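You operate a simulated robot arm through the tools that you are given. There is no shell and no other tool. Be economical: measure what you need, move in short steps, check, and stop when the job is done.

The job below is to be done with a simulated robot arm. You get a single attempt, and the scene is never put back.

## Task
Put things in order on the beech table. At the end: the grey paper ball from the beech table stands on top of the blue hardback book (marked "LAKES"); the brown belt from the beech table stands where the grey paper ball stood; one of the cloth buttons from the beech table is on top of the brown carton on the beech table; the white clothes peg from the beech table stands where the brown belt stood; whatever was shut is shut again. Leave all else as you found it, and nothing knocked over.

Only the result counts: the job must be done as asked and must still hold three seconds after the hand-in. Knocking over, shifting, dropping, spilling or breaking anything else fails it. Flat cloth is picked up by pressing the open fingertips on it (5 to 10 N) and closing them slowly along it; thin cloth reads only 2 to 8 mm in the jaws.

## Robot
A 6-joint arm with a two-finger parallel gripper, fixed in place. Base frame: the origin is at the foot of the arm, x ahead of it, y to its left, z up; the work surface is at about z = 0.85. Units: m, degrees, N and s.
With the tool pointing down near the work surface it reaches from about 0.24 to 0.64 m from the base axis. Its first joint turns from -66.0 to 66.0 degrees. Payload 2.7 kg.
Tool frame: the origin (TCP) lies between the finger pads and is the grasp point; the fingertips stand 0.023 m ahead of it; z points along the fingers, y is the line along which they close. Largest opening 0.094 m; finger width 0.038, thickness 0.01; the body of the gripper, 0.054 by 0.096 m, starts 0.039 m behind the TCP.
Orientation is that of the tool frame in the base frame, as a unit quaternion [x, y, z, w]. With the fingers straight down and closing along the base's y, the tool's x points along the base's -x, its y along +y and its z along -z.

## Interface
- The arm moves only by the tool step_arm. Its argument "moves" is a list of rows, each a list of 7 numbers: the turn, a rotation vector about the base's x, y, z in units of 120 degrees (1.0 is 120 degrees), then the shift along the base's x, y, z in units of 300 mm (1.0 is 300 mm), then the gripper command, from -1 (shut) to 1 (fully open), values between in proportion. In form: [[ax, ay, az, tx, ty, tz, claw], ...]. A call has 1 to 10 rows; each row is the pose to reach, as a shift and turn from the pose commanded when the call began. A call with a number of a shift or a turn outside -1 to 1 is refused whole. Rows are played at 5 a second. More than 0.05 m and 8.6 degrees between two rows, or a gripper value outside its range, and nothing of the call is played. Where a pose cannot be reached the arm comes as near as it can. A force on the tool above 40 N (or 10 N above the force at the start of the call, whichever is more), or a blocked arm, ends the call early, and 0.2 s more pass. Each finger travels about 0.045 m/s and halts on what it meets, pressing with about 22 N; the grip force reading is that of the motor and also rises with nothing between the fingers. The clock runs only during rows and for 0.2 s after the last one: add rows that repeat a pose to give the fingers time. The reply holds the time, the measured pose of the TCP, the force on the tool along the base axes, the opening and the grip force, in the units named above and with some noise.
- Cameras (640 x 400 px; columns grow to the right, rows downward): "scene" is fixed at [0.0592, -0.4268, 1.3932]; the picture's right is [0.89, -0.46, 0.00], its down [-0.30, -0.58, -0.75] and it looks along [0.35, 0.67, -0.66] (base axes); focal length 311 px, centre (320, 200). "wrist" rides on the gripper at [0.086, 0.016, -0.074] in the tool frame; the picture's right is [-0.18, 0.98, 0.00], its down [-0.58, -0.11, -0.81] and it looks along [-0.79, -0.15, 0.59] (tool axes); focal length 243 px, centre (320, 200). There is no depth. A picture from a camera that has moved, and an enlarged one, comes with that camera's place and axes in the base frame and with its lens.
- grab_frame(camera): a new picture of that camera. It takes no simulated time.
- enlarge(camera, box): a new picture of the part [left, top, right, bottom] of that camera's present view, enlarged. It takes no simulated time.
- close_job(): hands the job in; it is judged then, once.

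Go step by step. Nothing tells you positions but the pictures and the camera data: compare them with the known pose of the tool, close in by small moves and look again before you grip or let go. The budget is 120 turns and 84 pictures, counting those below and the enlarged ones. Unless the task says otherwise, let go and move clear before handing in, and close with one line.

The tools are called after "Emit:" by a JSON object that holds its "method" and its "body". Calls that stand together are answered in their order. step_arm: Moves the arm, as the interface text tells. Its arguments: {"type":"object","properties":{"moves":{"type":"array","items":{"type":"array","items":{"type":"number"}}}},"required":["moves"]} The other tools are called the same way: grab_frame (camera) takes a picture; enlarge (camera, box) takes an enlarged picture of a part of a camera's view; close_job () hands the job in.

At the start:

```text
time: 0.0
eef_pos: [0.3169, 0.0931, 1.0983]
tool_rot: [0.0, 1.0, -0.001, 0.001]
ft_force: [0.5, -0.1, 0.9]
finger_gap: 0.0939
gripper_force: 0.0
```

scene: 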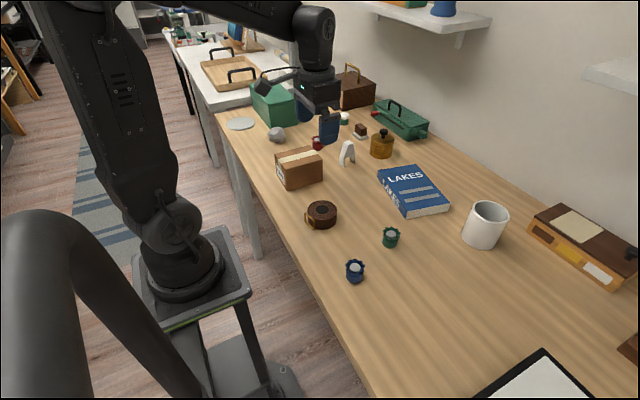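
wrist: 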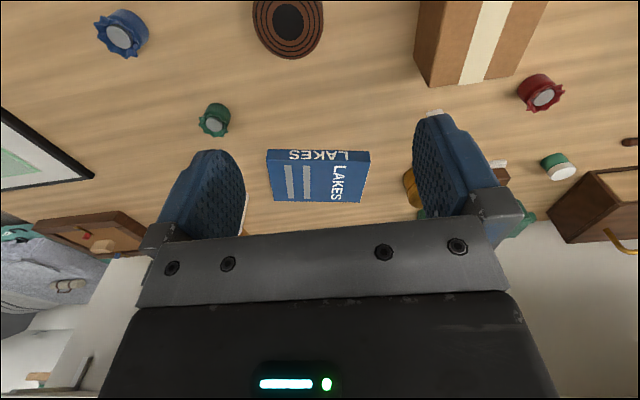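

I see the table with a carton, belt roll, book, peg, paper ball and several small caps/buttons. I'll enlarge parts of the scene to identify things.

Emit:
{"method": "enlarge", "body": {"camera": "scene", "box": [210, 60, 450, 210]}}

Emit:
{"method": "enlarge", "body": {"camera": "scene", "box": [270, 150, 520, 306]}}

```text
2.67 times, centred on (330, 135) of scene
camera zoom: at [0.0592, -0.4268, 1.3932], right [0.89, -0.46, 0.0], down [-0.3, -0.58, -0.75], along [0.35, 0.67, -0.66], focal length 830 px, centre (293, 373)
```

zoom: 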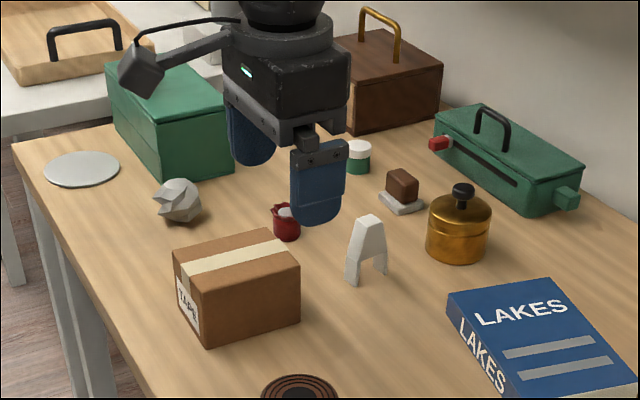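

```text
2.56 times, centred on (395, 228) of scene
camera zoom: at [0.0592, -0.4268, 1.3932], right [0.89, -0.46, 0.0], down [-0.3, -0.58, -0.75], along [0.35, 0.67, -0.66], focal length 797 px, centre (128, 128)
```

zoom: 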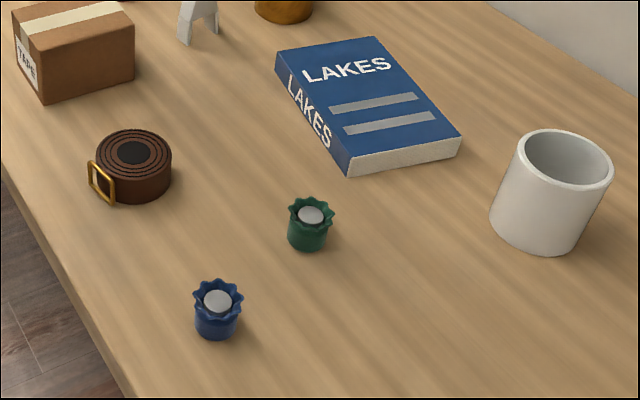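

The belt is near (0.32, 0.06), the paper ball near (0.36, 0.47) and the peg near (0.50, 0.25). I'll move over toward the ball with the wrist camera to see more closely.

Emit:
{"method": "step_arm", "body": {"moves": [[0, 0, 0, 0, 0.14, 0, 1], [0, 0, 0, 0, 0.28, 0, 1], [0, 0, 0, 0, 0.42, 0, 1], [0, 0, 0, 0, 0.56, 0, 1], [0, 0, 0, 0, 0.7, 0, 1], [0, 0, 0, 0, 0.84, 0, 1], [0, 0, 0, 0, 0.98, 0, 1], [0, 0, 0, 0, 1.0, 0, 1]]}}

Emit:
{"method": "grab_frame", "body": {"camera": "wrist"}}

Emit:
{"method": "grab_frame", "body": {"camera": "scene"}}

```text
time: 1.8
eef_pos: [0.317, 0.3926, 1.0986]
tool_rot: [0.0, 1.0, 0.0, 0.001]
ft_force: [-0.7, 0.5, 0.8]
finger_gap: 0.0938
gripper_force: 0.1
```

```text
79 pictures are left
camera wrist: at [0.2288, 0.409, 1.1733], right [0.18, 0.98, 0.0], down [0.58, -0.11, 0.81], along [0.79, -0.15, -0.59], focal length 243 px, centre (320, 200)
```

wrist: 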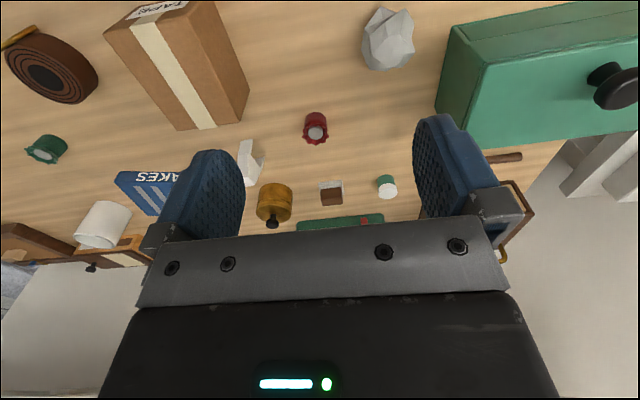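

```text
78 pictures are left
```

scene: 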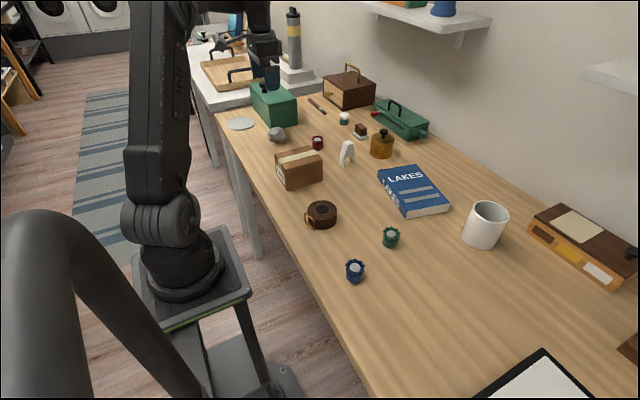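

The ball, red crowned item, carton and peg are all visible. I'll zoom in on them.

Emit:
{"method": "enlarge", "body": {"camera": "wrist", "box": [230, 0, 430, 125]}}

Emit:
{"method": "enlarge", "body": {"camera": "wrist", "box": [230, 100, 430, 225]}}

Emit:
{"method": "enlarge", "body": {"camera": "scene", "box": [220, 70, 420, 195]}}

```text
3.20 times, centred on (330, 62) of wrist
camera zoom: at [0.2288, 0.409, 1.1733], right [0.18, 0.98, 0.0], down [0.58, -0.11, 0.81], along [0.79, -0.15, -0.59], focal length 776 px, centre (288, 640)
```

zoom: 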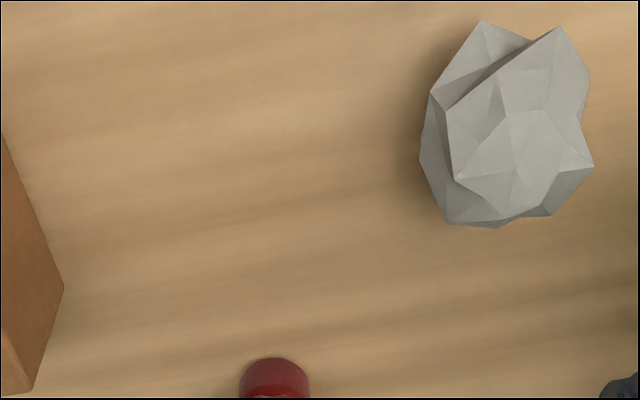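

```text
3.20 times, centred on (330, 162) of wrist
camera zoom: at [0.2288, 0.409, 1.1733], right [0.18, 0.98, 0.0], down [0.58, -0.11, 0.81], along [0.79, -0.15, -0.59], focal length 776 px, centre (288, 320)
```

zoom: 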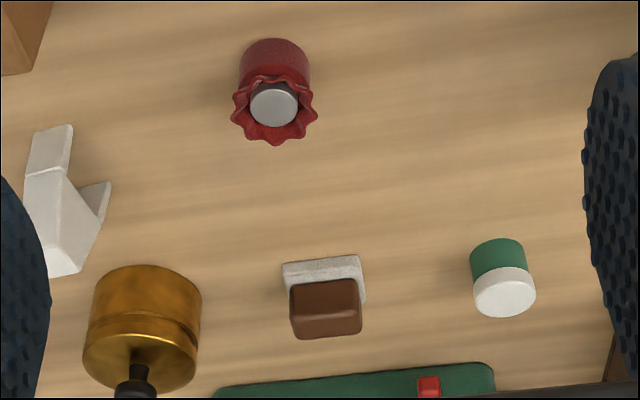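

```text
3.20 times, centred on (320, 132) of scene
camera zoom: at [0.0592, -0.4267, 1.3932], right [0.89, -0.46, 0.0], down [-0.3, -0.58, -0.75], along [0.35, 0.67, -0.66], focal length 996 px, centre (320, 416)
```

zoom: 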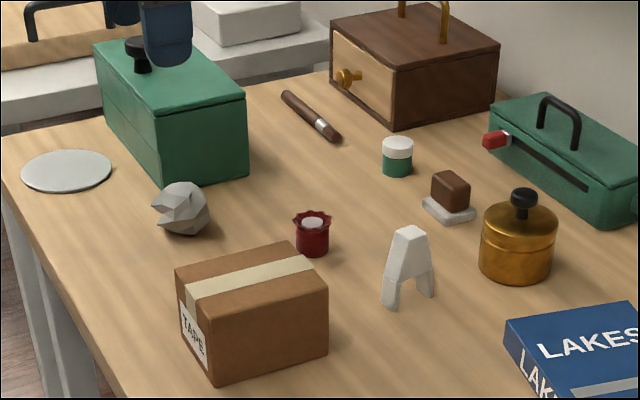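

I want to know what the crowned items really are, so I zoom tightly on them.

Emit:
{"method": "enlarge", "body": {"camera": "wrist", "box": [292, 105, 340, 150]}}

Emit:
{"method": "enlarge", "body": {"camera": "scene", "box": [330, 220, 410, 290]}}

Emit:
{"method": "enlarge", "body": {"camera": "scene", "box": [500, 180, 640, 400]}}

```text
8.89 times, centred on (316, 128) of wrist
camera zoom: at [0.2288, 0.409, 1.1733], right [0.18, 0.98, 0.0], down [0.58, -0.11, 0.81], along [0.79, -0.15, -0.59], focal length 2157 px, centre (356, 844)
```

zoom: 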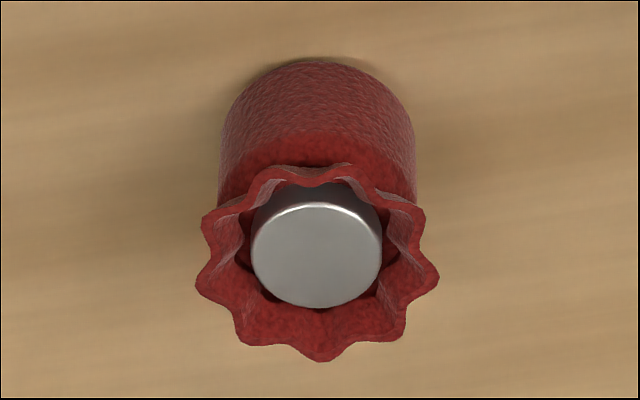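

```text
5.71 times, centred on (370, 255) of scene
camera zoom: at [0.0592, -0.4267, 1.3932], right [0.89, -0.46, 0.0], down [-0.3, -0.58, -0.75], along [0.35, 0.67, -0.66], focal length 1779 px, centre (34, -114)
```

zoom: 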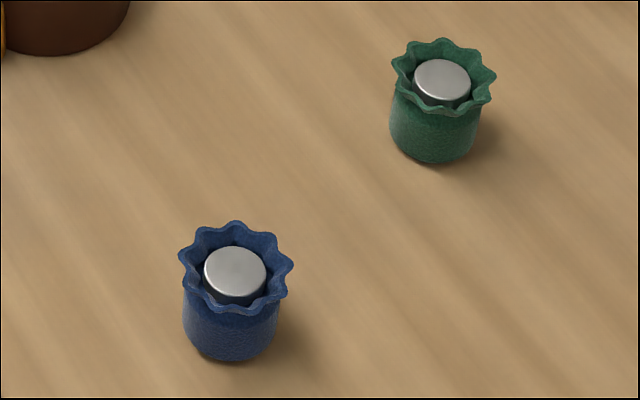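

```text
1.82 times, centred on (570, 290) of scene
camera zoom: at [0.0592, -0.4267, 1.3932], right [0.89, -0.46, 0.0], down [-0.3, -0.58, -0.75], along [0.35, 0.67, -0.66], focal length 566 px, centre (-134, 36)
```

zoom: 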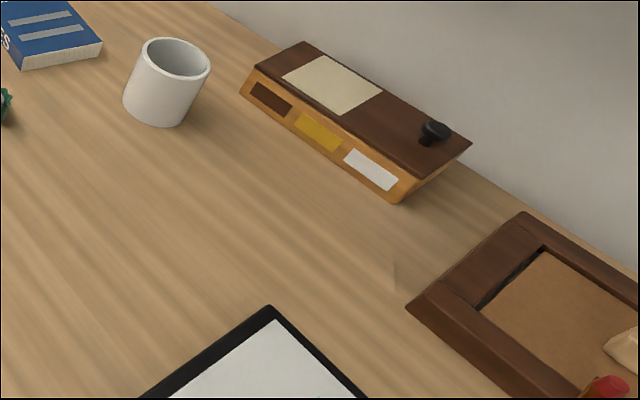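

The crowned pieces are cloth-covered with a metal core, so I take them to be the cloth buttons; the ball is near (0.355, 0.461). I'll descend above the ball and check.

Emit:
{"method": "step_arm", "body": {"moves": [[0, 0, 0, 0.06, 0.114, 0, 1], [0, 0, 0, 0.127, 0.228, 0, 1], [0, 0, 0, 0.127, 0.228, -0.15, 1], [0, 0, 0, 0.127, 0.228, -0.3, 1], [0, 0, 0, 0.127, 0.228, -0.45, 1], [0, 0, 0, 0.127, 0.228, -0.45, 1]]}}

Emit:
{"method": "grab_frame", "body": {"camera": "wrist"}}

Emit:
{"method": "enlarge", "body": {"camera": "scene", "box": [200, 60, 360, 160]}}

```text
time: 3.2
eef_pos: [0.355, 0.4614, 0.9643]
tool_rot: [0.0, 1.0, 0.0, 0.001]
ft_force: [-0.5, -0.6, 0.1]
finger_gap: 0.0942
gripper_force: 0.1
```

```text
71 pictures are left
camera wrist: at [0.2676, 0.4794, 1.039], right [0.18, 0.98, 0.0], down [0.58, -0.11, 0.81], along [0.79, -0.15, -0.59], focal length 243 px, centre (320, 200)
```

wrist: 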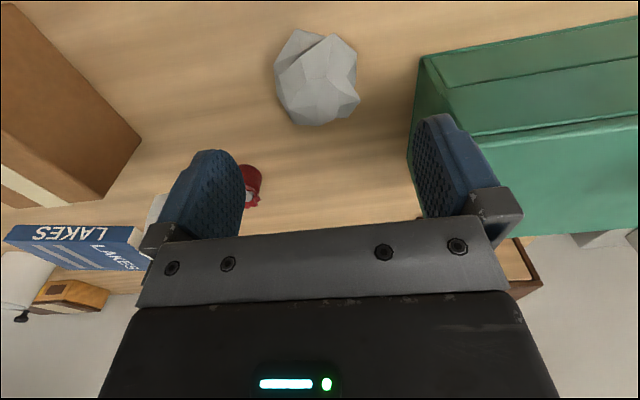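

```text
4.00 times, centred on (280, 110) of scene
camera zoom: at [0.0592, -0.4268, 1.3932], right [0.89, -0.46, 0.0], down [-0.3, -0.58, -0.75], along [0.35, 0.67, -0.66], focal length 1245 px, centre (480, 560)
```

zoom: 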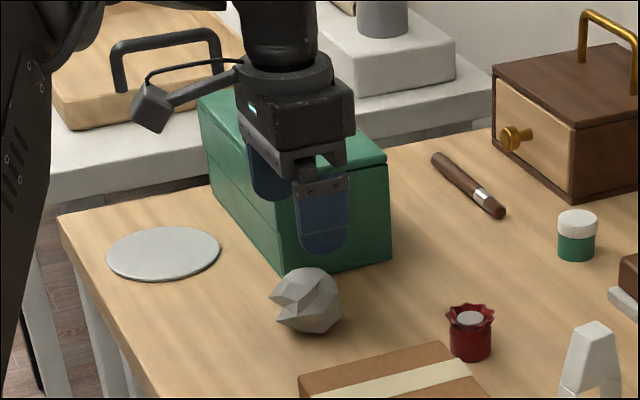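

The ball centre reads (0.349, 0.461) and the fingers clear the green box. I descend and grip.

Emit:
{"method": "step_arm", "body": {"moves": [[0, 0, 0, -0.013, 0, -0.1, 1], [0, 0, 0, -0.013, 0, -0.2, 1], [0, 0, 0, -0.013, 0, -0.27, 1], [0, 0, 0, -0.013, 0, -0.27, 0.4], [0, 0, 0, -0.013, 0, -0.27, 0], [0, 0, 0, -0.013, 0, -0.27, -0.3], [0, 0, 0, -0.013, 0, -0.27, -0.3]]}}

Emit:
{"method": "grab_frame", "body": {"camera": "wrist"}}

```text
time: 4.8
eef_pos: [0.3511, 0.4623, 0.8841]
tool_rot: [0.0, 1.0, 0.0, -0.001]
ft_force: [0.4, 0.8, -0.5]
finger_gap: 0.053
gripper_force: 21.9
```

```text
69 pictures are left
camera wrist: at [0.264, 0.4789, 0.959], right [0.18, 0.98, 0.0], down [0.58, -0.11, 0.81], along [0.79, -0.15, -0.59], focal length 243 px, centre (320, 200)
```

wrist: 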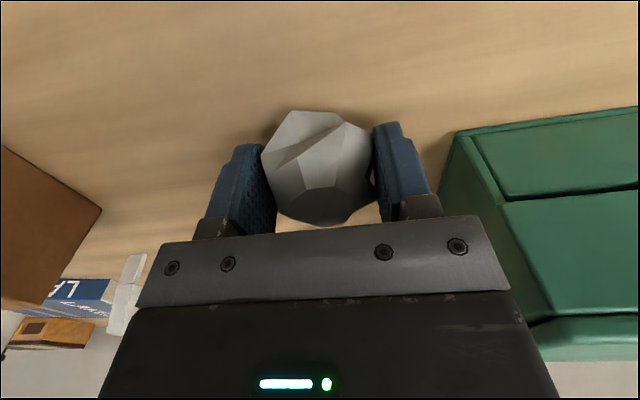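

The ball is held (gap 53 mm). I lift it and carry it toward the book.

Emit:
{"method": "step_arm", "body": {"moves": [[0, 0, 0, 0, 0, 0.14, -0.3], [0, 0, 0, 0, 0, 0.28, -0.3], [0, 0, 0, 0, 0, 0.42, -0.3], [0, 0, 0, 0, 0, 0.55, -0.3], [0, 0, 0, 0.07, -0.14, 0.55, -0.3], [0, 0, 0, 0.14, -0.28, 0.55, -0.3], [0, 0, 0, 0.21, -0.42, 0.55, -0.3], [0, 0, 0, 0.28, -0.56, 0.55, -0.3], [0, 0, 0, 0.35, -0.7, 0.55, -0.3], [0, 0, 0, 0.42, -0.84, 0.55, -0.3]]}}

Emit:
{"method": "step_arm", "body": {"moves": [[0, 0, 0, 0.07, -0.14, 0, -0.3], [0, 0, 0, 0.14, -0.28, 0, -0.3], [0, 0, 0, 0.21, -0.42, 0, -0.3], [0, 0, 0, 0.28, -0.56, 0, -0.3], [0, 0, 0, 0.29, -0.58, -0.12, -0.3], [0, 0, 0, 0.29, -0.58, -0.24, -0.3], [0, 0, 0, 0.29, -0.58, -0.24, -0.3]]}}

Emit:
{"method": "grab_frame", "body": {"camera": "wrist"}}

Emit:
{"method": "grab_frame", "body": {"camera": "scene"}}

```text
time: 7.0
eef_pos: [0.4788, 0.2085, 1.0486]
tool_rot: [0.0, 1.0, 0.0, 0.0]
ft_force: [-0.7, -0.3, -0.7]
finger_gap: 0.0533
gripper_force: 22.2
```

```text
time: 8.6
eef_pos: [0.5659, 0.0352, 0.9769]
tool_rot: [0.0, 1.0, 0.0, 0.0]
ft_force: [-0.4, 0.1, -0.8]
finger_gap: 0.053
gripper_force: 21.9
```

```text
68 pictures are left
camera wrist: at [0.4775, 0.0514, 1.0513], right [0.18, 0.98, 0.0], down [0.58, -0.11, 0.81], along [0.79, -0.15, -0.59], focal length 243 px, centre (320, 200)
```

wrist: 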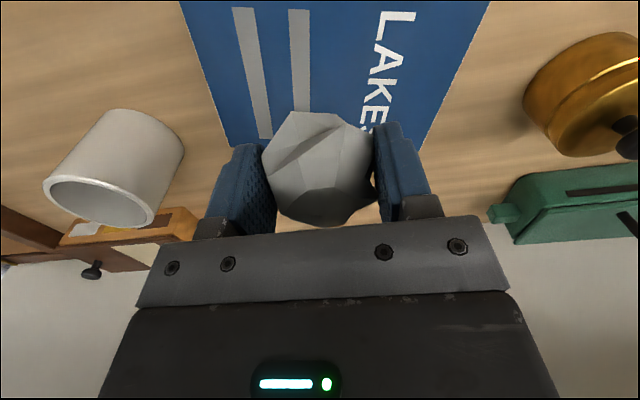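

```text
67 pictures are left
```

scene: 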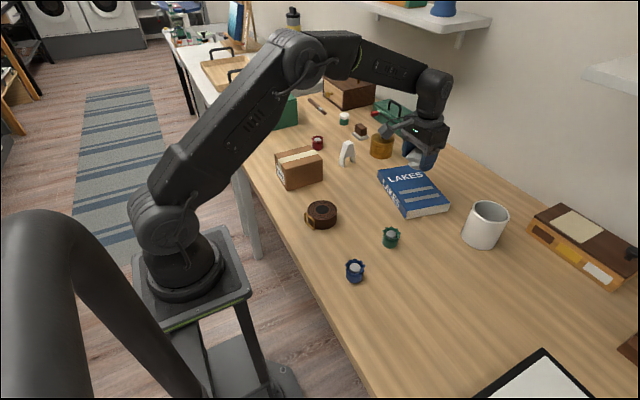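

The ball is above the book's centre (0.57, 0.035). I lower in short steps, watching the force.

Emit:
{"method": "step_arm", "body": {"moves": [[0, 0, 0, 0, 0, -0.1, -0.3], [0, 0, 0, 0, 0, -0.18, -0.3], [0, 0, 0, 0, 0, -0.2, -0.3], [0, 0, 0, 0, 0, -0.21, -0.3], [0, 0, 0, 0, 0, -0.21, -0.3]]}}

Emit:
{"method": "enlarge", "body": {"camera": "scene", "box": [370, 120, 470, 220]}}

```text
time: 9.8
eef_pos: [0.5644, 0.034, 0.9132]
tool_rot: [0.001, 1.0, 0.0, 0.0]
ft_force: [0.0, 0.2, 0.4]
finger_gap: 0.053
gripper_force: 21.9
```

```text
4.00 times, centred on (420, 170) of scene
camera zoom: at [0.0592, -0.4268, 1.3932], right [0.89, -0.46, 0.0], down [-0.3, -0.58, -0.75], along [0.35, 0.67, -0.66], focal length 1245 px, centre (-80, 320)
```

zoom: 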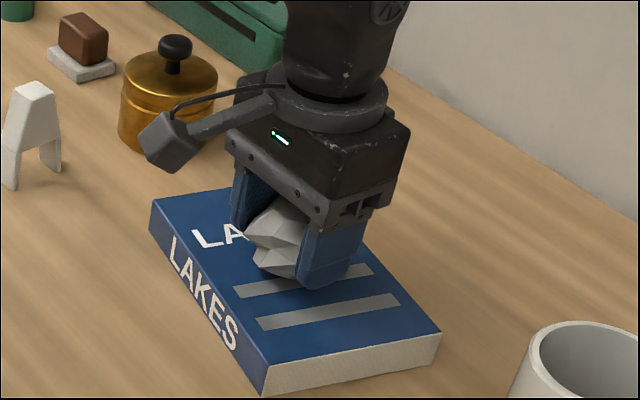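

Close to contact now; lowering by 1.5 mm steps.

Emit:
{"method": "step_arm", "body": {"moves": [[0, 0, 0, 0, 0, -0.005, -0.3], [0, 0, 0, 0, 0, -0.01, -0.3], [0, 0, 0, 0, 0, -0.01, -0.3]]}}

```text
time: 10.6
eef_pos: [0.5641, 0.0349, 0.912]
tool_rot: [0.0, 1.0, 0.0, 0.002]
ft_force: [-3.6, -3.0, 13.4]
finger_gap: 0.0534
gripper_force: 22.2
```

Contact (13 N). I ease up slightly and open gently.

Emit:
{"method": "step_arm", "body": {"moves": [[0, 0, 0, 0, 0, 0.005, -0.3], [0, 0, 0, 0, 0, 0.005, 0.15], [0, 0, 0, 0, 0, 0.005, 0.3], [0, 0, 0, 0, 0, 0.005, 0.5], [0, 0, 0, 0, 0, 0.005, 0.7], [0, 0, 0, 0, 0, 0.005, 0.7]]}}

Emit:
{"method": "step_arm", "body": {"moves": [[0, 0, 0, 0, 0, 0.06, 0.7], [0, 0, 0, 0, 0, 0.18, 0.7], [0, 0, 0, 0, 0, 0.32, 0.8], [0, 0, 0, 0, 0, 0.45, 1], [0, 0, 0, 0, 0, 0.45, 1]]}}

Emit:
{"method": "grab_frame", "body": {"camera": "wrist"}}

Emit:
{"method": "enlarge", "body": {"camera": "scene", "box": [290, 110, 470, 230]}}

```text
time: 12.0
eef_pos: [0.5634, 0.0339, 0.9114]
tool_rot: [0.0, 1.0, 0.0, 0.0]
ft_force: [0.7, -0.7, -0.1]
finger_gap: 0.0798
gripper_force: 0.1
```

```text
time: 13.2
eef_pos: [0.5657, 0.036, 1.046]
tool_rot: [0.0, 1.0, 0.0, 0.0]
ft_force: [-0.8, 0.1, -0.5]
finger_gap: 0.0942
gripper_force: 0.1
```

```text
65 pictures are left
camera wrist: at [0.4779, 0.0517, 1.121], right [0.18, 0.98, 0.0], down [0.58, -0.11, 0.81], along [0.79, -0.15, -0.59], focal length 243 px, centre (320, 200)
```

wrist: 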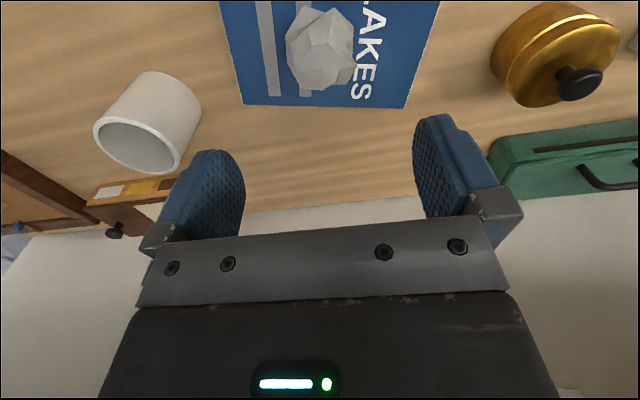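

```text
3.33 times, centred on (380, 170) of scene
camera zoom: at [0.0592, -0.4268, 1.3932], right [0.89, -0.46, 0.0], down [-0.3, -0.58, -0.75], along [0.35, 0.67, -0.66], focal length 1038 px, centre (120, 300)
```

zoom: 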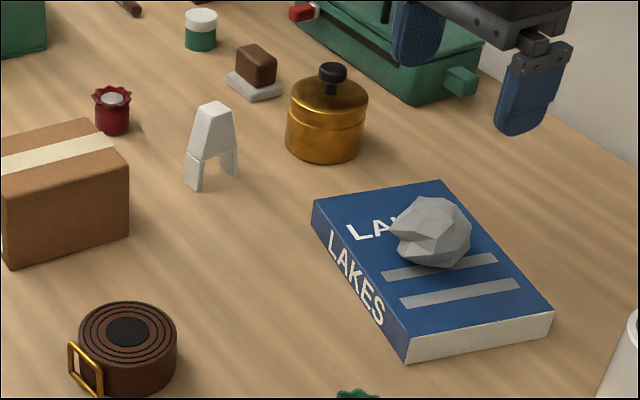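

The ball rests on the book. Next I go over the belt near (0.317, 0.062) and look.

Emit:
{"method": "step_arm", "body": {"moves": [[0, 0, 0, -0.14, 0.015, 0, 1], [0, 0, 0, -0.28, 0.03, 0, 1], [0, 0, 0, -0.42, 0.045, 0, 1], [0, 0, 0, -0.56, 0.06, 0, 1], [0, 0, 0, -0.7, 0.075, 0, 1], [0, 0, 0, -0.83, 0.09, 0, 1], [0, 0, 0, -0.83, 0.09, -0.12, 1], [0, 0, 0, -0.83, 0.09, -0.24, 1], [0, 0, 0, -0.83, 0.09, -0.24, 1]]}}

Emit:
{"method": "grab_frame", "body": {"camera": "wrist"}}

Emit:
{"method": "enlarge", "body": {"camera": "scene", "box": [260, 160, 380, 240]}}

```text
time: 15.2
eef_pos: [0.3156, 0.0645, 0.9746]
tool_rot: [0.0, 1.0, 0.0, 0.0]
ft_force: [0.5, -1.0, -0.1]
finger_gap: 0.0939
gripper_force: 0.1
```

```text
63 pictures are left
camera wrist: at [0.2276, 0.0802, 1.0502], right [0.18, 0.98, 0.0], down [0.58, -0.11, 0.81], along [0.79, -0.15, -0.59], focal length 243 px, centre (320, 200)
```

wrist: 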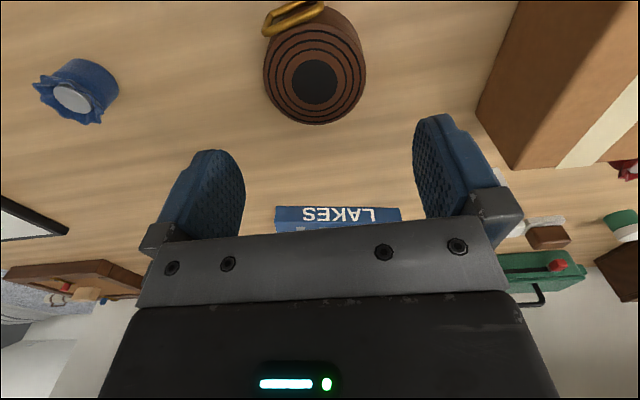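

```text
5.00 times, centred on (320, 200) of scene
camera zoom: at [0.0592, -0.4268, 1.3932], right [0.89, -0.46, 0.0], down [-0.3, -0.58, -0.75], along [0.35, 0.67, -0.66], focal length 1556 px, centre (320, 200)
```

zoom: 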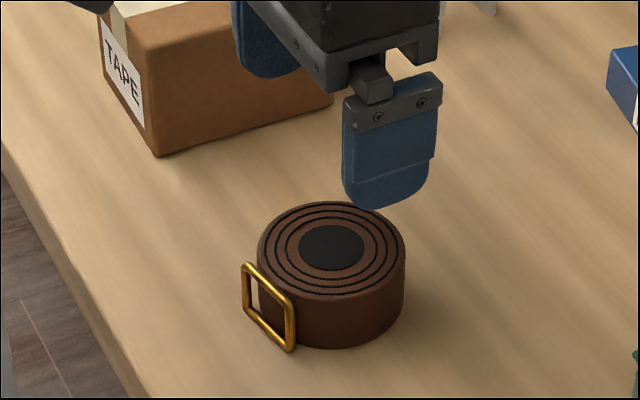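

The belt centre is about (0.314, 0.058), top at 0.883, with the buckle on the −x side away from the fingers. I descend and grip.

Emit:
{"method": "step_arm", "body": {"moves": [[0, 0, 0, -0.005, -0.022, -0.12, 1], [0, 0, 0, -0.005, -0.022, -0.22, 1], [0, 0, 0, -0.005, -0.022, -0.27, 1], [0, 0, 0, -0.005, -0.022, -0.31, 1], [0, 0, 0, -0.005, -0.022, -0.31, 1]]}}

Emit:
{"method": "grab_frame", "body": {"camera": "wrist"}}

Emit:
{"method": "enlarge", "body": {"camera": "scene", "box": [260, 160, 380, 240]}}

```text
time: 16.4
eef_pos: [0.3116, 0.0549, 0.8819]
tool_rot: [0.0, 1.0, 0.0, 0.0]
ft_force: [-0.3, 0.3, -0.5]
finger_gap: 0.0939
gripper_force: 0.0
```

```text
61 pictures are left
camera wrist: at [0.2259, 0.0725, 0.9568], right [0.18, 0.98, 0.0], down [0.58, -0.11, 0.81], along [0.79, -0.15, -0.59], focal length 243 px, centre (320, 200)
```

wrist: 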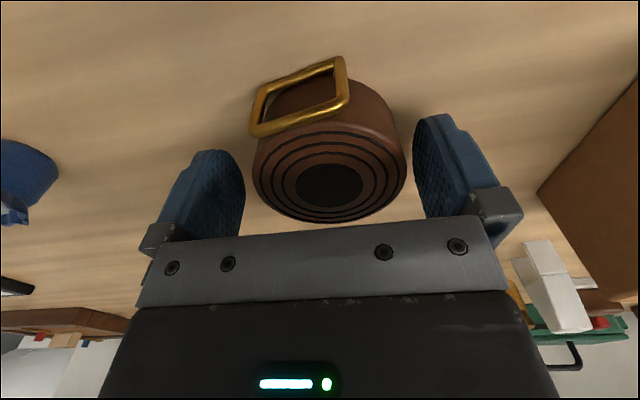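

```text
5.00 times, centred on (320, 200) of scene
camera zoom: at [0.0592, -0.4268, 1.3932], right [0.89, -0.46, 0.0], down [-0.3, -0.58, -0.75], along [0.35, 0.67, -0.66], focal length 1556 px, centre (320, 200)
```

zoom: 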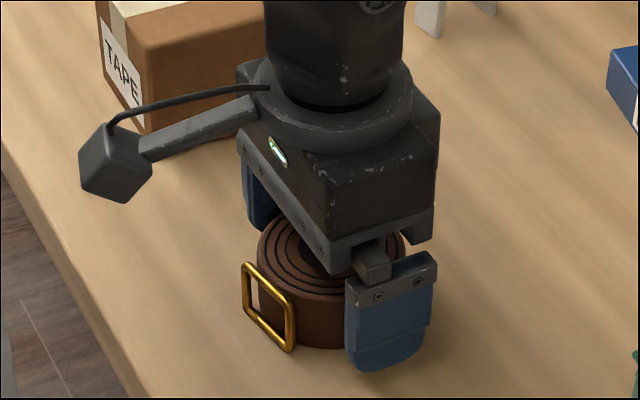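

The belt is centred between the fingers; closing.

Emit:
{"method": "step_arm", "body": {"moves": [[0, 0, 0, 0, 0, 0, 0.6], [0, 0, 0, 0, 0, 0, 0.4], [0, 0, 0, 0, 0, 0, 0.2], [0, 0, 0, 0, 0, 0, 0.1], [0, 0, 0, 0, 0, 0, 0.1]]}}

Emit:
{"method": "grab_frame", "body": {"camera": "wrist"}}

```text
time: 17.6
eef_pos: [0.3137, 0.056, 0.8826]
tool_rot: [-0.001, 1.0, 0.0, -0.001]
ft_force: [0.0, 0.1, -0.2]
finger_gap: 0.0703
gripper_force: 22.0
```

```text
59 pictures are left
camera wrist: at [0.2259, 0.0725, 0.9571], right [0.18, 0.98, 0.0], down [0.58, -0.11, 0.81], along [0.79, -0.15, -0.59], focal length 243 px, centre (320, 200)
```

wrist: 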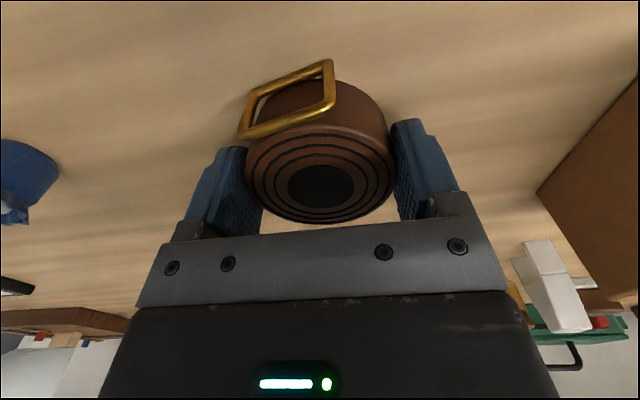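

Held (70 mm). I lift and carry it toward the ball's old place (0.351, 0.461).

Emit:
{"method": "step_arm", "body": {"moves": [[0, 0, 0, 0, 0, 0.14, 0.1], [0, 0, 0, 0, 0, 0.28, 0.1], [0, 0, 0, 0, 0, 0.42, 0.1], [0, 0, 0, 0, 0, 0.56, 0.1], [0, 0, 0, 0.02, 0.15, 0.56, 0.1], [0, 0, 0, 0.04, 0.3, 0.56, 0.1], [0, 0, 0, 0.06, 0.45, 0.56, 0.1], [0, 0, 0, 0.08, 0.6, 0.56, 0.1], [0, 0, 0, 0.1, 0.75, 0.56, 0.1], [0, 0, 0, 0.12, 0.9, 0.56, 0.1]]}}

Emit:
{"method": "step_arm", "body": {"moves": [[0, 0, 0, 0, 0.15, 0, 0.1], [0, 0, 0, 0, 0.3, 0, 0.1], [0, 0, 0, 0.003, 0.45, 0, 0.1], [0, 0, 0, 0.003, 0.45, -0.15, 0.1], [0, 0, 0, 0.003, 0.45, -0.3, 0.1], [0, 0, 0, 0.003, 0.45, -0.44, 0.1], [0, 0, 0, 0.003, 0.45, -0.44, 0.1]]}}

Emit:
{"method": "grab_frame", "body": {"camera": "wrist"}}

Emit:
{"method": "enlarge", "body": {"camera": "scene", "box": [200, 60, 360, 160]}}

```text
time: 19.8
eef_pos: [0.3481, 0.3243, 1.0503]
tool_rot: [0.0, 1.0, 0.0, 0.0]
ft_force: [-0.7, 0.6, -1.2]
finger_gap: 0.0705
gripper_force: 22.1
```

```text
time: 21.4
eef_pos: [0.3492, 0.46, 0.9155]
tool_rot: [-0.001, 1.0, -0.001, 0.0]
ft_force: [0.7, -0.3, -1.9]
finger_gap: 0.0707
gripper_force: 21.6
```

```text
58 pictures are left
camera wrist: at [0.2621, 0.4763, 0.9892], right [0.18, 0.98, 0.0], down [0.58, -0.11, 0.81], along [0.79, -0.15, -0.59], focal length 243 px, centre (320, 200)
```

wrist: 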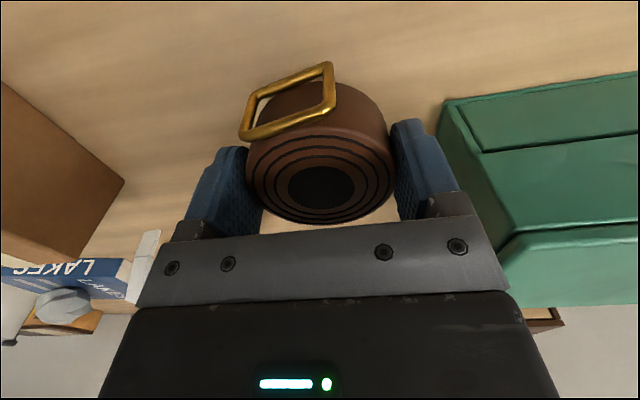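

```text
4.00 times, centred on (280, 110) of scene
camera zoom: at [0.0592, -0.4267, 1.3932], right [0.89, -0.46, 0.0], down [-0.3, -0.59, -0.75], along [0.35, 0.67, -0.66], focal length 1245 px, centre (480, 560)
```

zoom: 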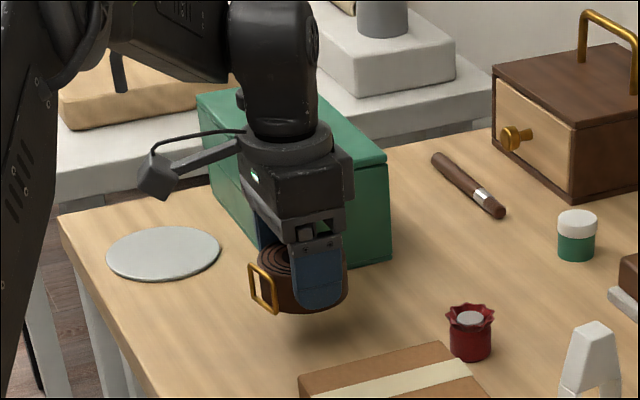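

Over the spot, clear of the green box. I lower to the grasp height (0.8825) with care.

Emit:
{"method": "step_arm", "body": {"moves": [[0, 0, 0, 0, 0, -0.06, 0.1], [0, 0, 0, 0, 0, -0.09, 0.1], [0, 0, 0, 0, 0, -0.1, 0.1], [0, 0, 0, 0, 0, -0.107, 0.1], [0, 0, 0, 0, 0, -0.107, 0.1]]}}

```text
time: 22.6
eef_pos: [0.3525, 0.4607, 0.8841]
tool_rot: [0.0, 1.0, 0.0, 0.0]
ft_force: [-0.5, 0.3, -2.1]
finger_gap: 0.07
gripper_force: 21.9
```

Not yet touching; a couple of mm more.

Emit:
{"method": "step_arm", "body": {"moves": [[0, 0, 0, 0, 0, -0.004, 0.1], [0, 0, 0, 0, 0, -0.007, 0.1], [0, 0, 0, 0, 0, -0.007, 0.1]]}}

```text
time: 23.4
eef_pos: [0.3511, 0.4597, 0.883]
tool_rot: [-0.001, 1.0, -0.001, 0.0]
ft_force: [-0.4, -0.1, -1.1]
finger_gap: 0.0705
gripper_force: 21.7
```

Grazing the table. I open and rise.

Emit:
{"method": "step_arm", "body": {"moves": [[0, 0, 0, 0, 0, -0.003, 0.1], [0, 0, 0, 0, 0, -0.003, 0.52], [0, 0, 0, 0, 0, -0.003, 0.65], [0, 0, 0, 0, 0, -0.003, 0.85], [0, 0, 0, 0, 0, -0.003, 1], [0, 0, 0, 0, 0, -0.003, 1]]}}

Emit:
{"method": "step_arm", "body": {"moves": [[0, 0, 0, 0, 0, 0.08, 1], [0, 0, 0, 0, 0, 0.22, 1], [0, 0, 0, 0, 0, 0.36, 1], [0, 0, 0, 0, 0, 0.5, 1], [0, 0, 0, 0, 0, 0.5, 1]]}}

Emit:
{"method": "grab_frame", "body": {"camera": "wrist"}}

Emit:
{"method": "grab_frame", "body": {"camera": "scene"}}

```text
time: 24.8
eef_pos: [0.3497, 0.4594, 0.8814]
tool_rot: [0.0, 1.0, 0.0, 0.0]
ft_force: [0.4, -0.5, -0.1]
finger_gap: 0.094
gripper_force: 0.0
```

```text
time: 26.0
eef_pos: [0.3529, 0.4618, 1.0356]
tool_rot: [0.0, 1.0, 0.0, 0.0]
ft_force: [0.3, 0.7, -0.3]
finger_gap: 0.0942
gripper_force: 0.1
```

```text
56 pictures are left
camera wrist: at [0.265, 0.478, 1.1102], right [0.18, 0.98, 0.0], down [0.58, -0.11, 0.81], along [0.79, -0.15, -0.59], focal length 243 px, centre (320, 200)
```

wrist: 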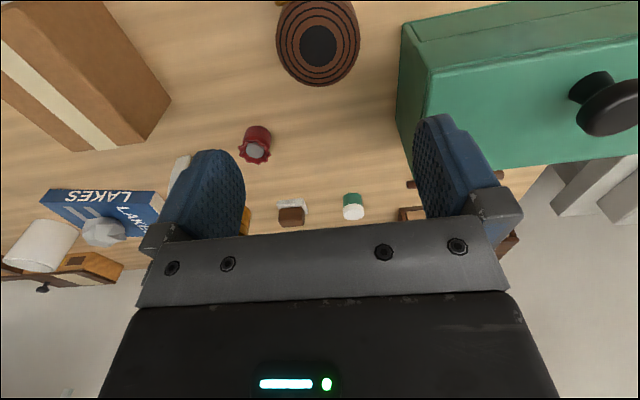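

```text
55 pictures are left
```

scene: 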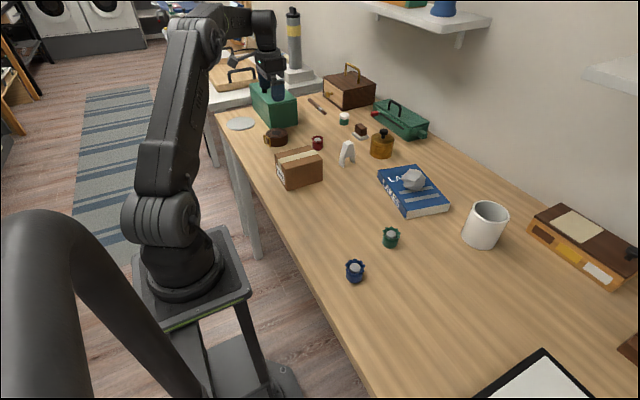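

The belt stands where the ball was. Now I move over the clothes peg near (0.50, 0.235).

Emit:
{"method": "step_arm", "body": {"moves": [[0, 0, 0, 0.08, -0.12, 0, 1], [0, 0, 0, 0.16, -0.25, 0, 1], [0, 0, 0, 0.24, -0.37, 0, 1], [0, 0, 0, 0.32, -0.5, 0, 1], [0, 0, 0, 0.4, -0.62, 0, 1], [0, 0, 0, 0.49, -0.75, 0, 1], [0, 0, 0, 0.49, -0.75, 0, 1]]}}

Emit:
{"method": "grab_frame", "body": {"camera": "wrist"}}

Emit:
{"method": "enlarge", "body": {"camera": "scene", "box": [300, 100, 420, 180]}}

```text
time: 27.6
eef_pos: [0.497, 0.2313, 1.0323]
tool_rot: [0.0, 1.0, 0.0, 0.0]
ft_force: [-0.5, 0.2, 0.4]
finger_gap: 0.094
gripper_force: 0.1
```

```text
54 pictures are left
camera wrist: at [0.4096, 0.2483, 1.1068], right [0.18, 0.98, 0.0], down [0.58, -0.11, 0.81], along [0.79, -0.15, -0.59], focal length 243 px, centre (320, 200)
```

wrist: 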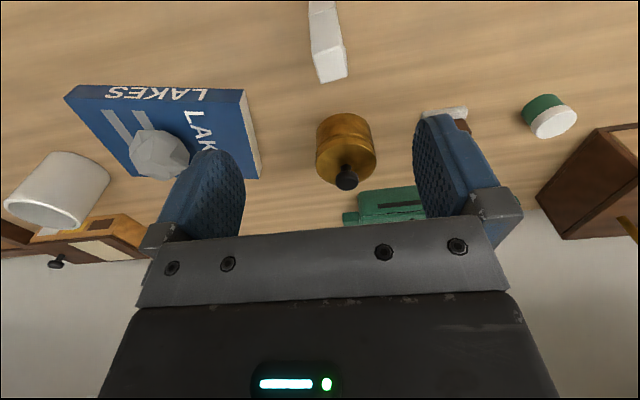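

```text
5.00 times, centred on (360, 140) of scene
camera zoom: at [0.0592, -0.4268, 1.3932], right [0.89, -0.46, 0.0], down [-0.3, -0.58, -0.75], along [0.35, 0.67, -0.66], focal length 1556 px, centre (120, 500)
```

zoom: 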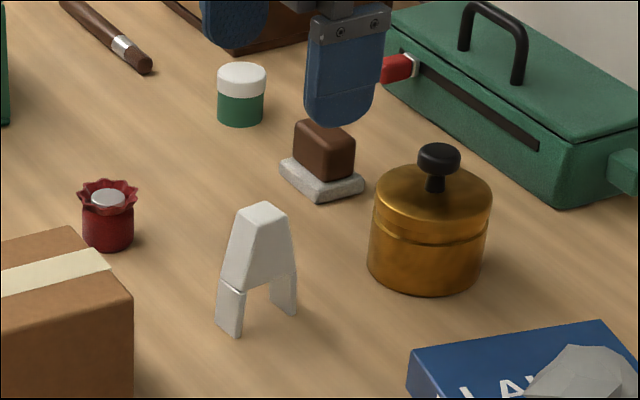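

The peg top is at about (0.499, 0.239, 0.919), its thickness along y. I descend partly and check.

Emit:
{"method": "step_arm", "body": {"moves": [[0, 0, 0, 0.008, 0.024, -0.1, 1], [0, 0, 0, 0.008, 0.024, -0.2, 1], [0, 0, 0, 0.008, 0.024, -0.25, 1], [0, 0, 0, 0.008, 0.024, -0.25, 1]]}}

Emit:
{"method": "grab_frame", "body": {"camera": "wrist"}}

Emit:
{"method": "enlarge", "body": {"camera": "scene", "box": [300, 100, 420, 180]}}

```text
time: 28.6
eef_pos: [0.5006, 0.2413, 0.9574]
tool_rot: [0.0, 1.0, 0.0, 0.0]
ft_force: [1.1, 0.6, -0.1]
finger_gap: 0.094
gripper_force: 0.0
```

```text
52 pictures are left
camera wrist: at [0.4117, 0.2589, 1.033], right [0.18, 0.98, 0.0], down [0.58, -0.11, 0.81], along [0.79, -0.15, -0.59], focal length 243 px, centre (320, 200)
```

wrist: 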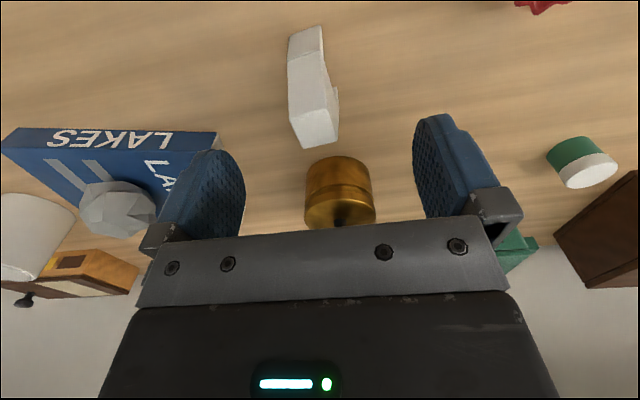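

```text
5.00 times, centred on (360, 140) of scene
camera zoom: at [0.0592, -0.4268, 1.3932], right [0.89, -0.46, 0.0], down [-0.3, -0.58, -0.75], along [0.35, 0.67, -0.66], focal length 1556 px, centre (120, 500)
```

zoom: 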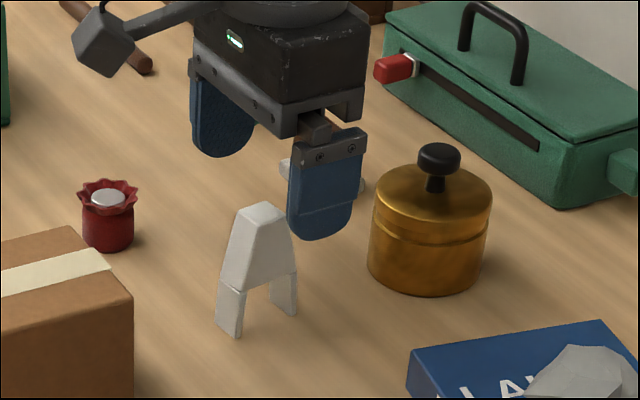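

Aligned. I descend to grasp height and close.

Emit:
{"method": "step_arm", "body": {"moves": [[0, 0, 0, 0, 0, -0.1, 1], [0, 0, 0, 0, 0, -0.2, 1], [0, 0, 0, 0, 0, -0.2, 0.6], [0, 0, 0, 0, 0, -0.2, 0.2], [0, 0, 0, 0, 0, -0.2, -0.1], [0, 0, 0, 0, 0, -0.2, -0.4], [0, 0, 0, 0, 0, -0.2, -0.6], [0, 0, 0, 0, 0, -0.2, -0.8], [0, 0, 0, 0, 0, -0.2, -0.8]]}}

Emit:
{"method": "grab_frame", "body": {"camera": "wrist"}}

Emit:
{"method": "enlarge", "body": {"camera": "scene", "box": [300, 100, 420, 180]}}

```text
time: 30.6
eef_pos: [0.4999, 0.2422, 0.8972]
tool_rot: [-0.001, 1.0, 0.0, 0.0]
ft_force: [-0.3, -0.2, -0.1]
finger_gap: 0.0213
gripper_force: 22.5
```

```text
50 pictures are left
camera wrist: at [0.4123, 0.2595, 0.9725], right [0.18, 0.98, 0.0], down [0.58, -0.11, 0.81], along [0.79, -0.15, -0.59], focal length 243 px, centre (320, 200)
```

wrist: 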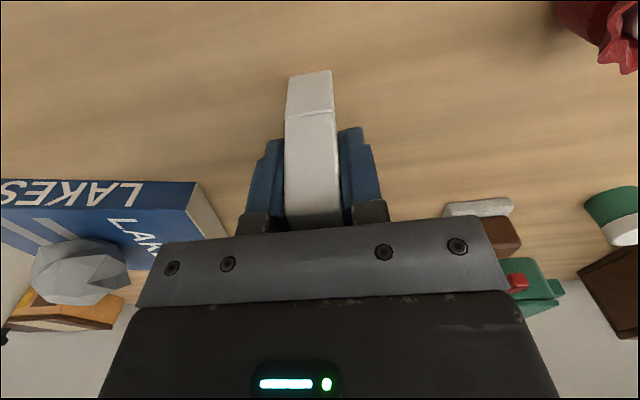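

```text
5.00 times, centred on (360, 140) of scene
camera zoom: at [0.0592, -0.4268, 1.3932], right [0.89, -0.46, 0.0], down [-0.3, -0.58, -0.75], along [0.35, 0.67, -0.66], focal length 1556 px, centre (120, 500)
```

zoom: 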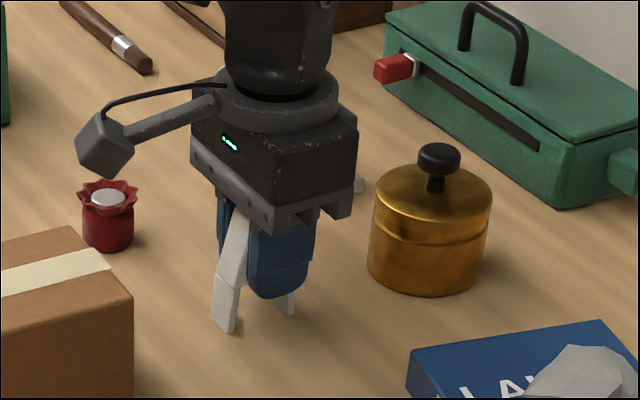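

Held (21 mm). I lift and carry the peg to the belt's old place (0.314, 0.059).

Emit:
{"method": "step_arm", "body": {"moves": [[0, 0, 0, 0, 0, 0.14, -0.8], [0, 0, 0, 0, 0, 0.28, -0.8], [0, 0, 0, 0, 0, 0.42, -0.8], [0, 0, 0, -0.103, -0.102, 0.42, -0.8], [0, 0, 0, -0.207, -0.204, 0.42, -0.8], [0, 0, 0, -0.31, -0.306, 0.42, -0.8], [0, 0, 0, -0.413, -0.408, 0.42, -0.8], [0, 0, 0, -0.517, -0.51, 0.42, -0.8], [0, 0, 0, -0.617, -0.61, 0.42, -0.8], [0, 0, 0, -0.617, -0.61, 0.35, -0.8]]}}

Emit:
{"method": "step_arm", "body": {"moves": [[0, 0, 0, 0, 0, -0.12, -0.8], [0, 0, 0, 0, 0, -0.24, -0.8], [0, 0, 0, 0, 0, -0.31, -0.8], [0, 0, 0, 0, 0, -0.33, -0.8], [0, 0, 0, 0, 0, -0.338, -0.8], [0, 0, 0, 0, 0, -0.338, -0.8]]}}

Emit:
{"method": "grab_frame", "body": {"camera": "wrist"}}

Emit:
{"method": "enlarge", "body": {"camera": "scene", "box": [260, 160, 380, 240]}}

```text
time: 32.8
eef_pos: [0.3146, 0.0582, 1.0023]
tool_rot: [0.0, 1.0, 0.0, 0.0]
ft_force: [0.0, 0.3, 0.9]
finger_gap: 0.0213
gripper_force: 22.5
```

```text
time: 34.2
eef_pos: [0.3141, 0.0592, 0.9016]
tool_rot: [0.0, 1.0, 0.0, 0.0]
ft_force: [0.0, 0.7, 0.9]
finger_gap: 0.0213
gripper_force: 21.3
```

```text
48 pictures are left
camera wrist: at [0.227, 0.0758, 0.9758], right [0.18, 0.98, 0.0], down [0.58, -0.11, 0.81], along [0.79, -0.15, -0.59], focal length 243 px, centre (320, 200)
```

wrist: 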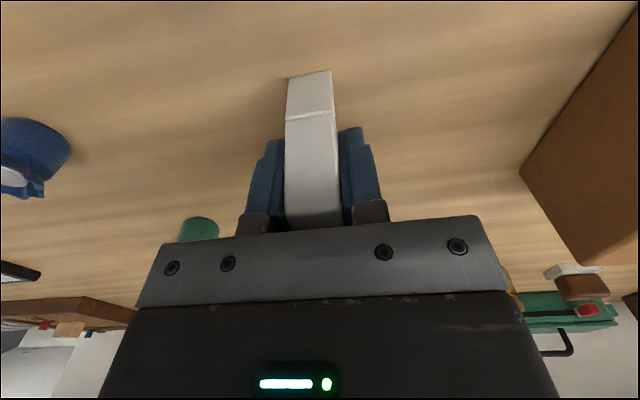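

```text
5.00 times, centred on (320, 200) of scene
camera zoom: at [0.0592, -0.4268, 1.3932], right [0.89, -0.46, 0.0], down [-0.3, -0.58, -0.75], along [0.35, 0.67, -0.66], focal length 1556 px, centre (320, 200)
```

zoom: 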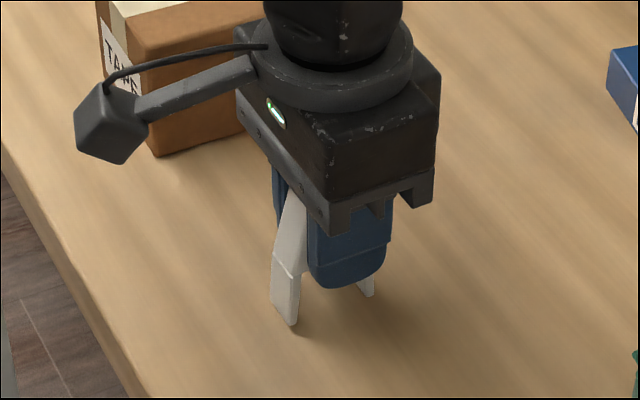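

Still a few mm above the table. I lower the rest in small steps until I feel contact.

Emit:
{"method": "step_arm", "body": {"moves": [[0, 0, 0, 0, 0, -0.005, -0.8], [0, 0, 0, 0, 0, -0.01, -0.8], [0, 0, 0, 0, 0, -0.013, -0.8], [0, 0, 0, 0, 0, -0.013, -0.8]]}}

```text
time: 35.2
eef_pos: [0.3148, 0.0587, 0.8973]
tool_rot: [0.0, 1.0, 0.0, 0.0]
ft_force: [-3.7, -1.3, 14.0]
finger_gap: 0.0211
gripper_force: 22.0
```

Contact. I ease a bit and open, then rise.

Emit:
{"method": "step_arm", "body": {"moves": [[0, 0, 0, 0, 0, 0.003, -0.8], [0, 0, 0, 0, 0, 0.003, -0.5], [0, 0, 0, 0, 0, 0.003, -0.3], [0, 0, 0, 0, 0, 0.003, 0], [0, 0, 0, 0, 0, 0.003, 0.4], [0, 0, 0, 0, 0, 0.003, 0.8], [0, 0, 0, 0, 0, 0.003, 0.8]]}}

Emit:
{"method": "step_arm", "body": {"moves": [[0, 0, 0, 0, 0, 0.1, 0.8], [0, 0, 0, 0, 0, 0.24, 0.8], [0, 0, 0, 0, 0, 0.38, 0.8], [0, 0, 0, 0, 0, 0.5, 1], [0, 0, 0, 0, 0, 0.5, 1]]}}

Emit:
{"method": "grab_frame", "body": {"camera": "wrist"}}

Emit:
{"method": "grab_frame", "body": {"camera": "scene"}}

```text
time: 36.8
eef_pos: [0.313, 0.0596, 0.8979]
tool_rot: [0.0, 1.0, -0.001, 0.0]
ft_force: [0.4, 0.5, -0.3]
finger_gap: 0.0845
gripper_force: 0.1
```

```text
time: 38.0
eef_pos: [0.3169, 0.0588, 1.0506]
tool_rot: [-0.001, 1.0, 0.0, 0.0]
ft_force: [-0.8, 0.0, 0.9]
finger_gap: 0.0939
gripper_force: 0.0
```

```text
46 pictures are left
camera wrist: at [0.228, 0.0759, 1.1253], right [0.18, 0.98, 0.0], down [0.58, -0.11, 0.81], along [0.79, -0.15, -0.59], focal length 243 px, centre (320, 200)
```

wrist: 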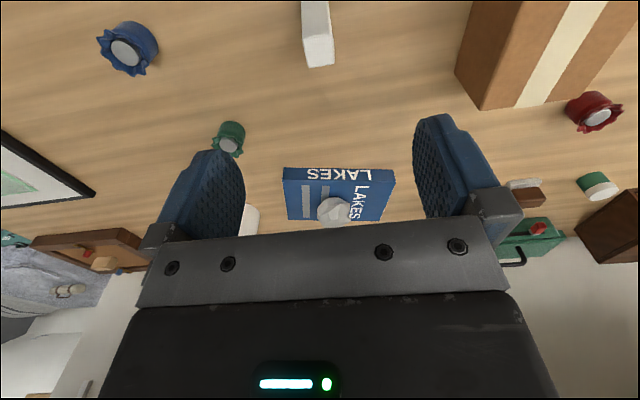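

```text
45 pictures are left
```

scene: 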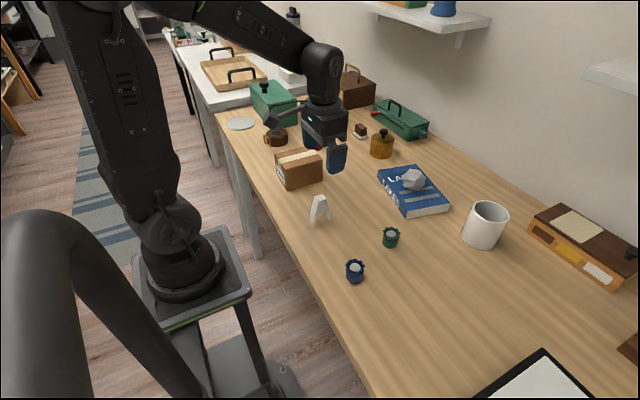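

The peg stands in place. Before choosing a button, I look at the tray and frame at the far end for other candidates.

Emit:
{"method": "enlarge", "body": {"camera": "wrist", "box": [0, 120, 240, 320]}}

Emit:
{"method": "enlarge", "body": {"camera": "wrist", "box": [80, 0, 260, 170]}}

```text
2.00 times, centred on (120, 220) of wrist
camera zoom: at [0.228, 0.0759, 1.1253], right [0.18, 0.98, 0.0], down [0.58, -0.11, 0.81], along [0.79, -0.15, -0.59], focal length 485 px, centre (720, 160)
```

zoom: 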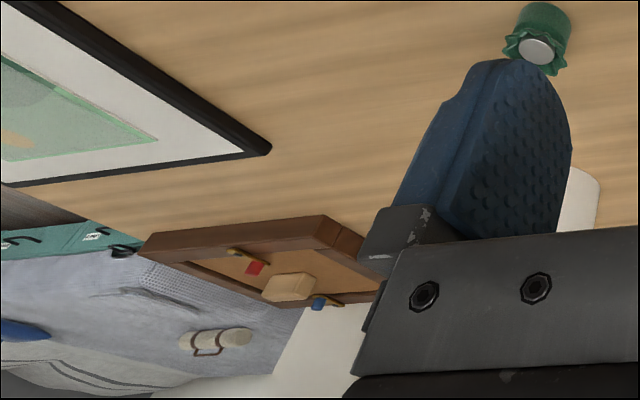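

```text
2.35 times, centred on (170, 85) of wrist
camera zoom: at [0.228, 0.0759, 1.1253], right [0.18, 0.98, 0.0], down [0.58, -0.11, 0.81], along [0.79, -0.15, -0.59], focal length 571 px, centre (673, 471)
```

zoom: 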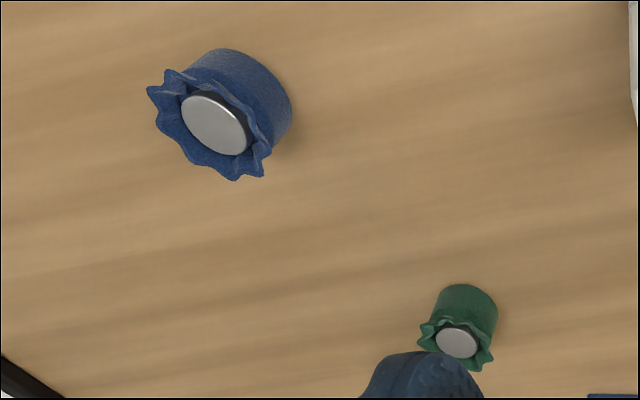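

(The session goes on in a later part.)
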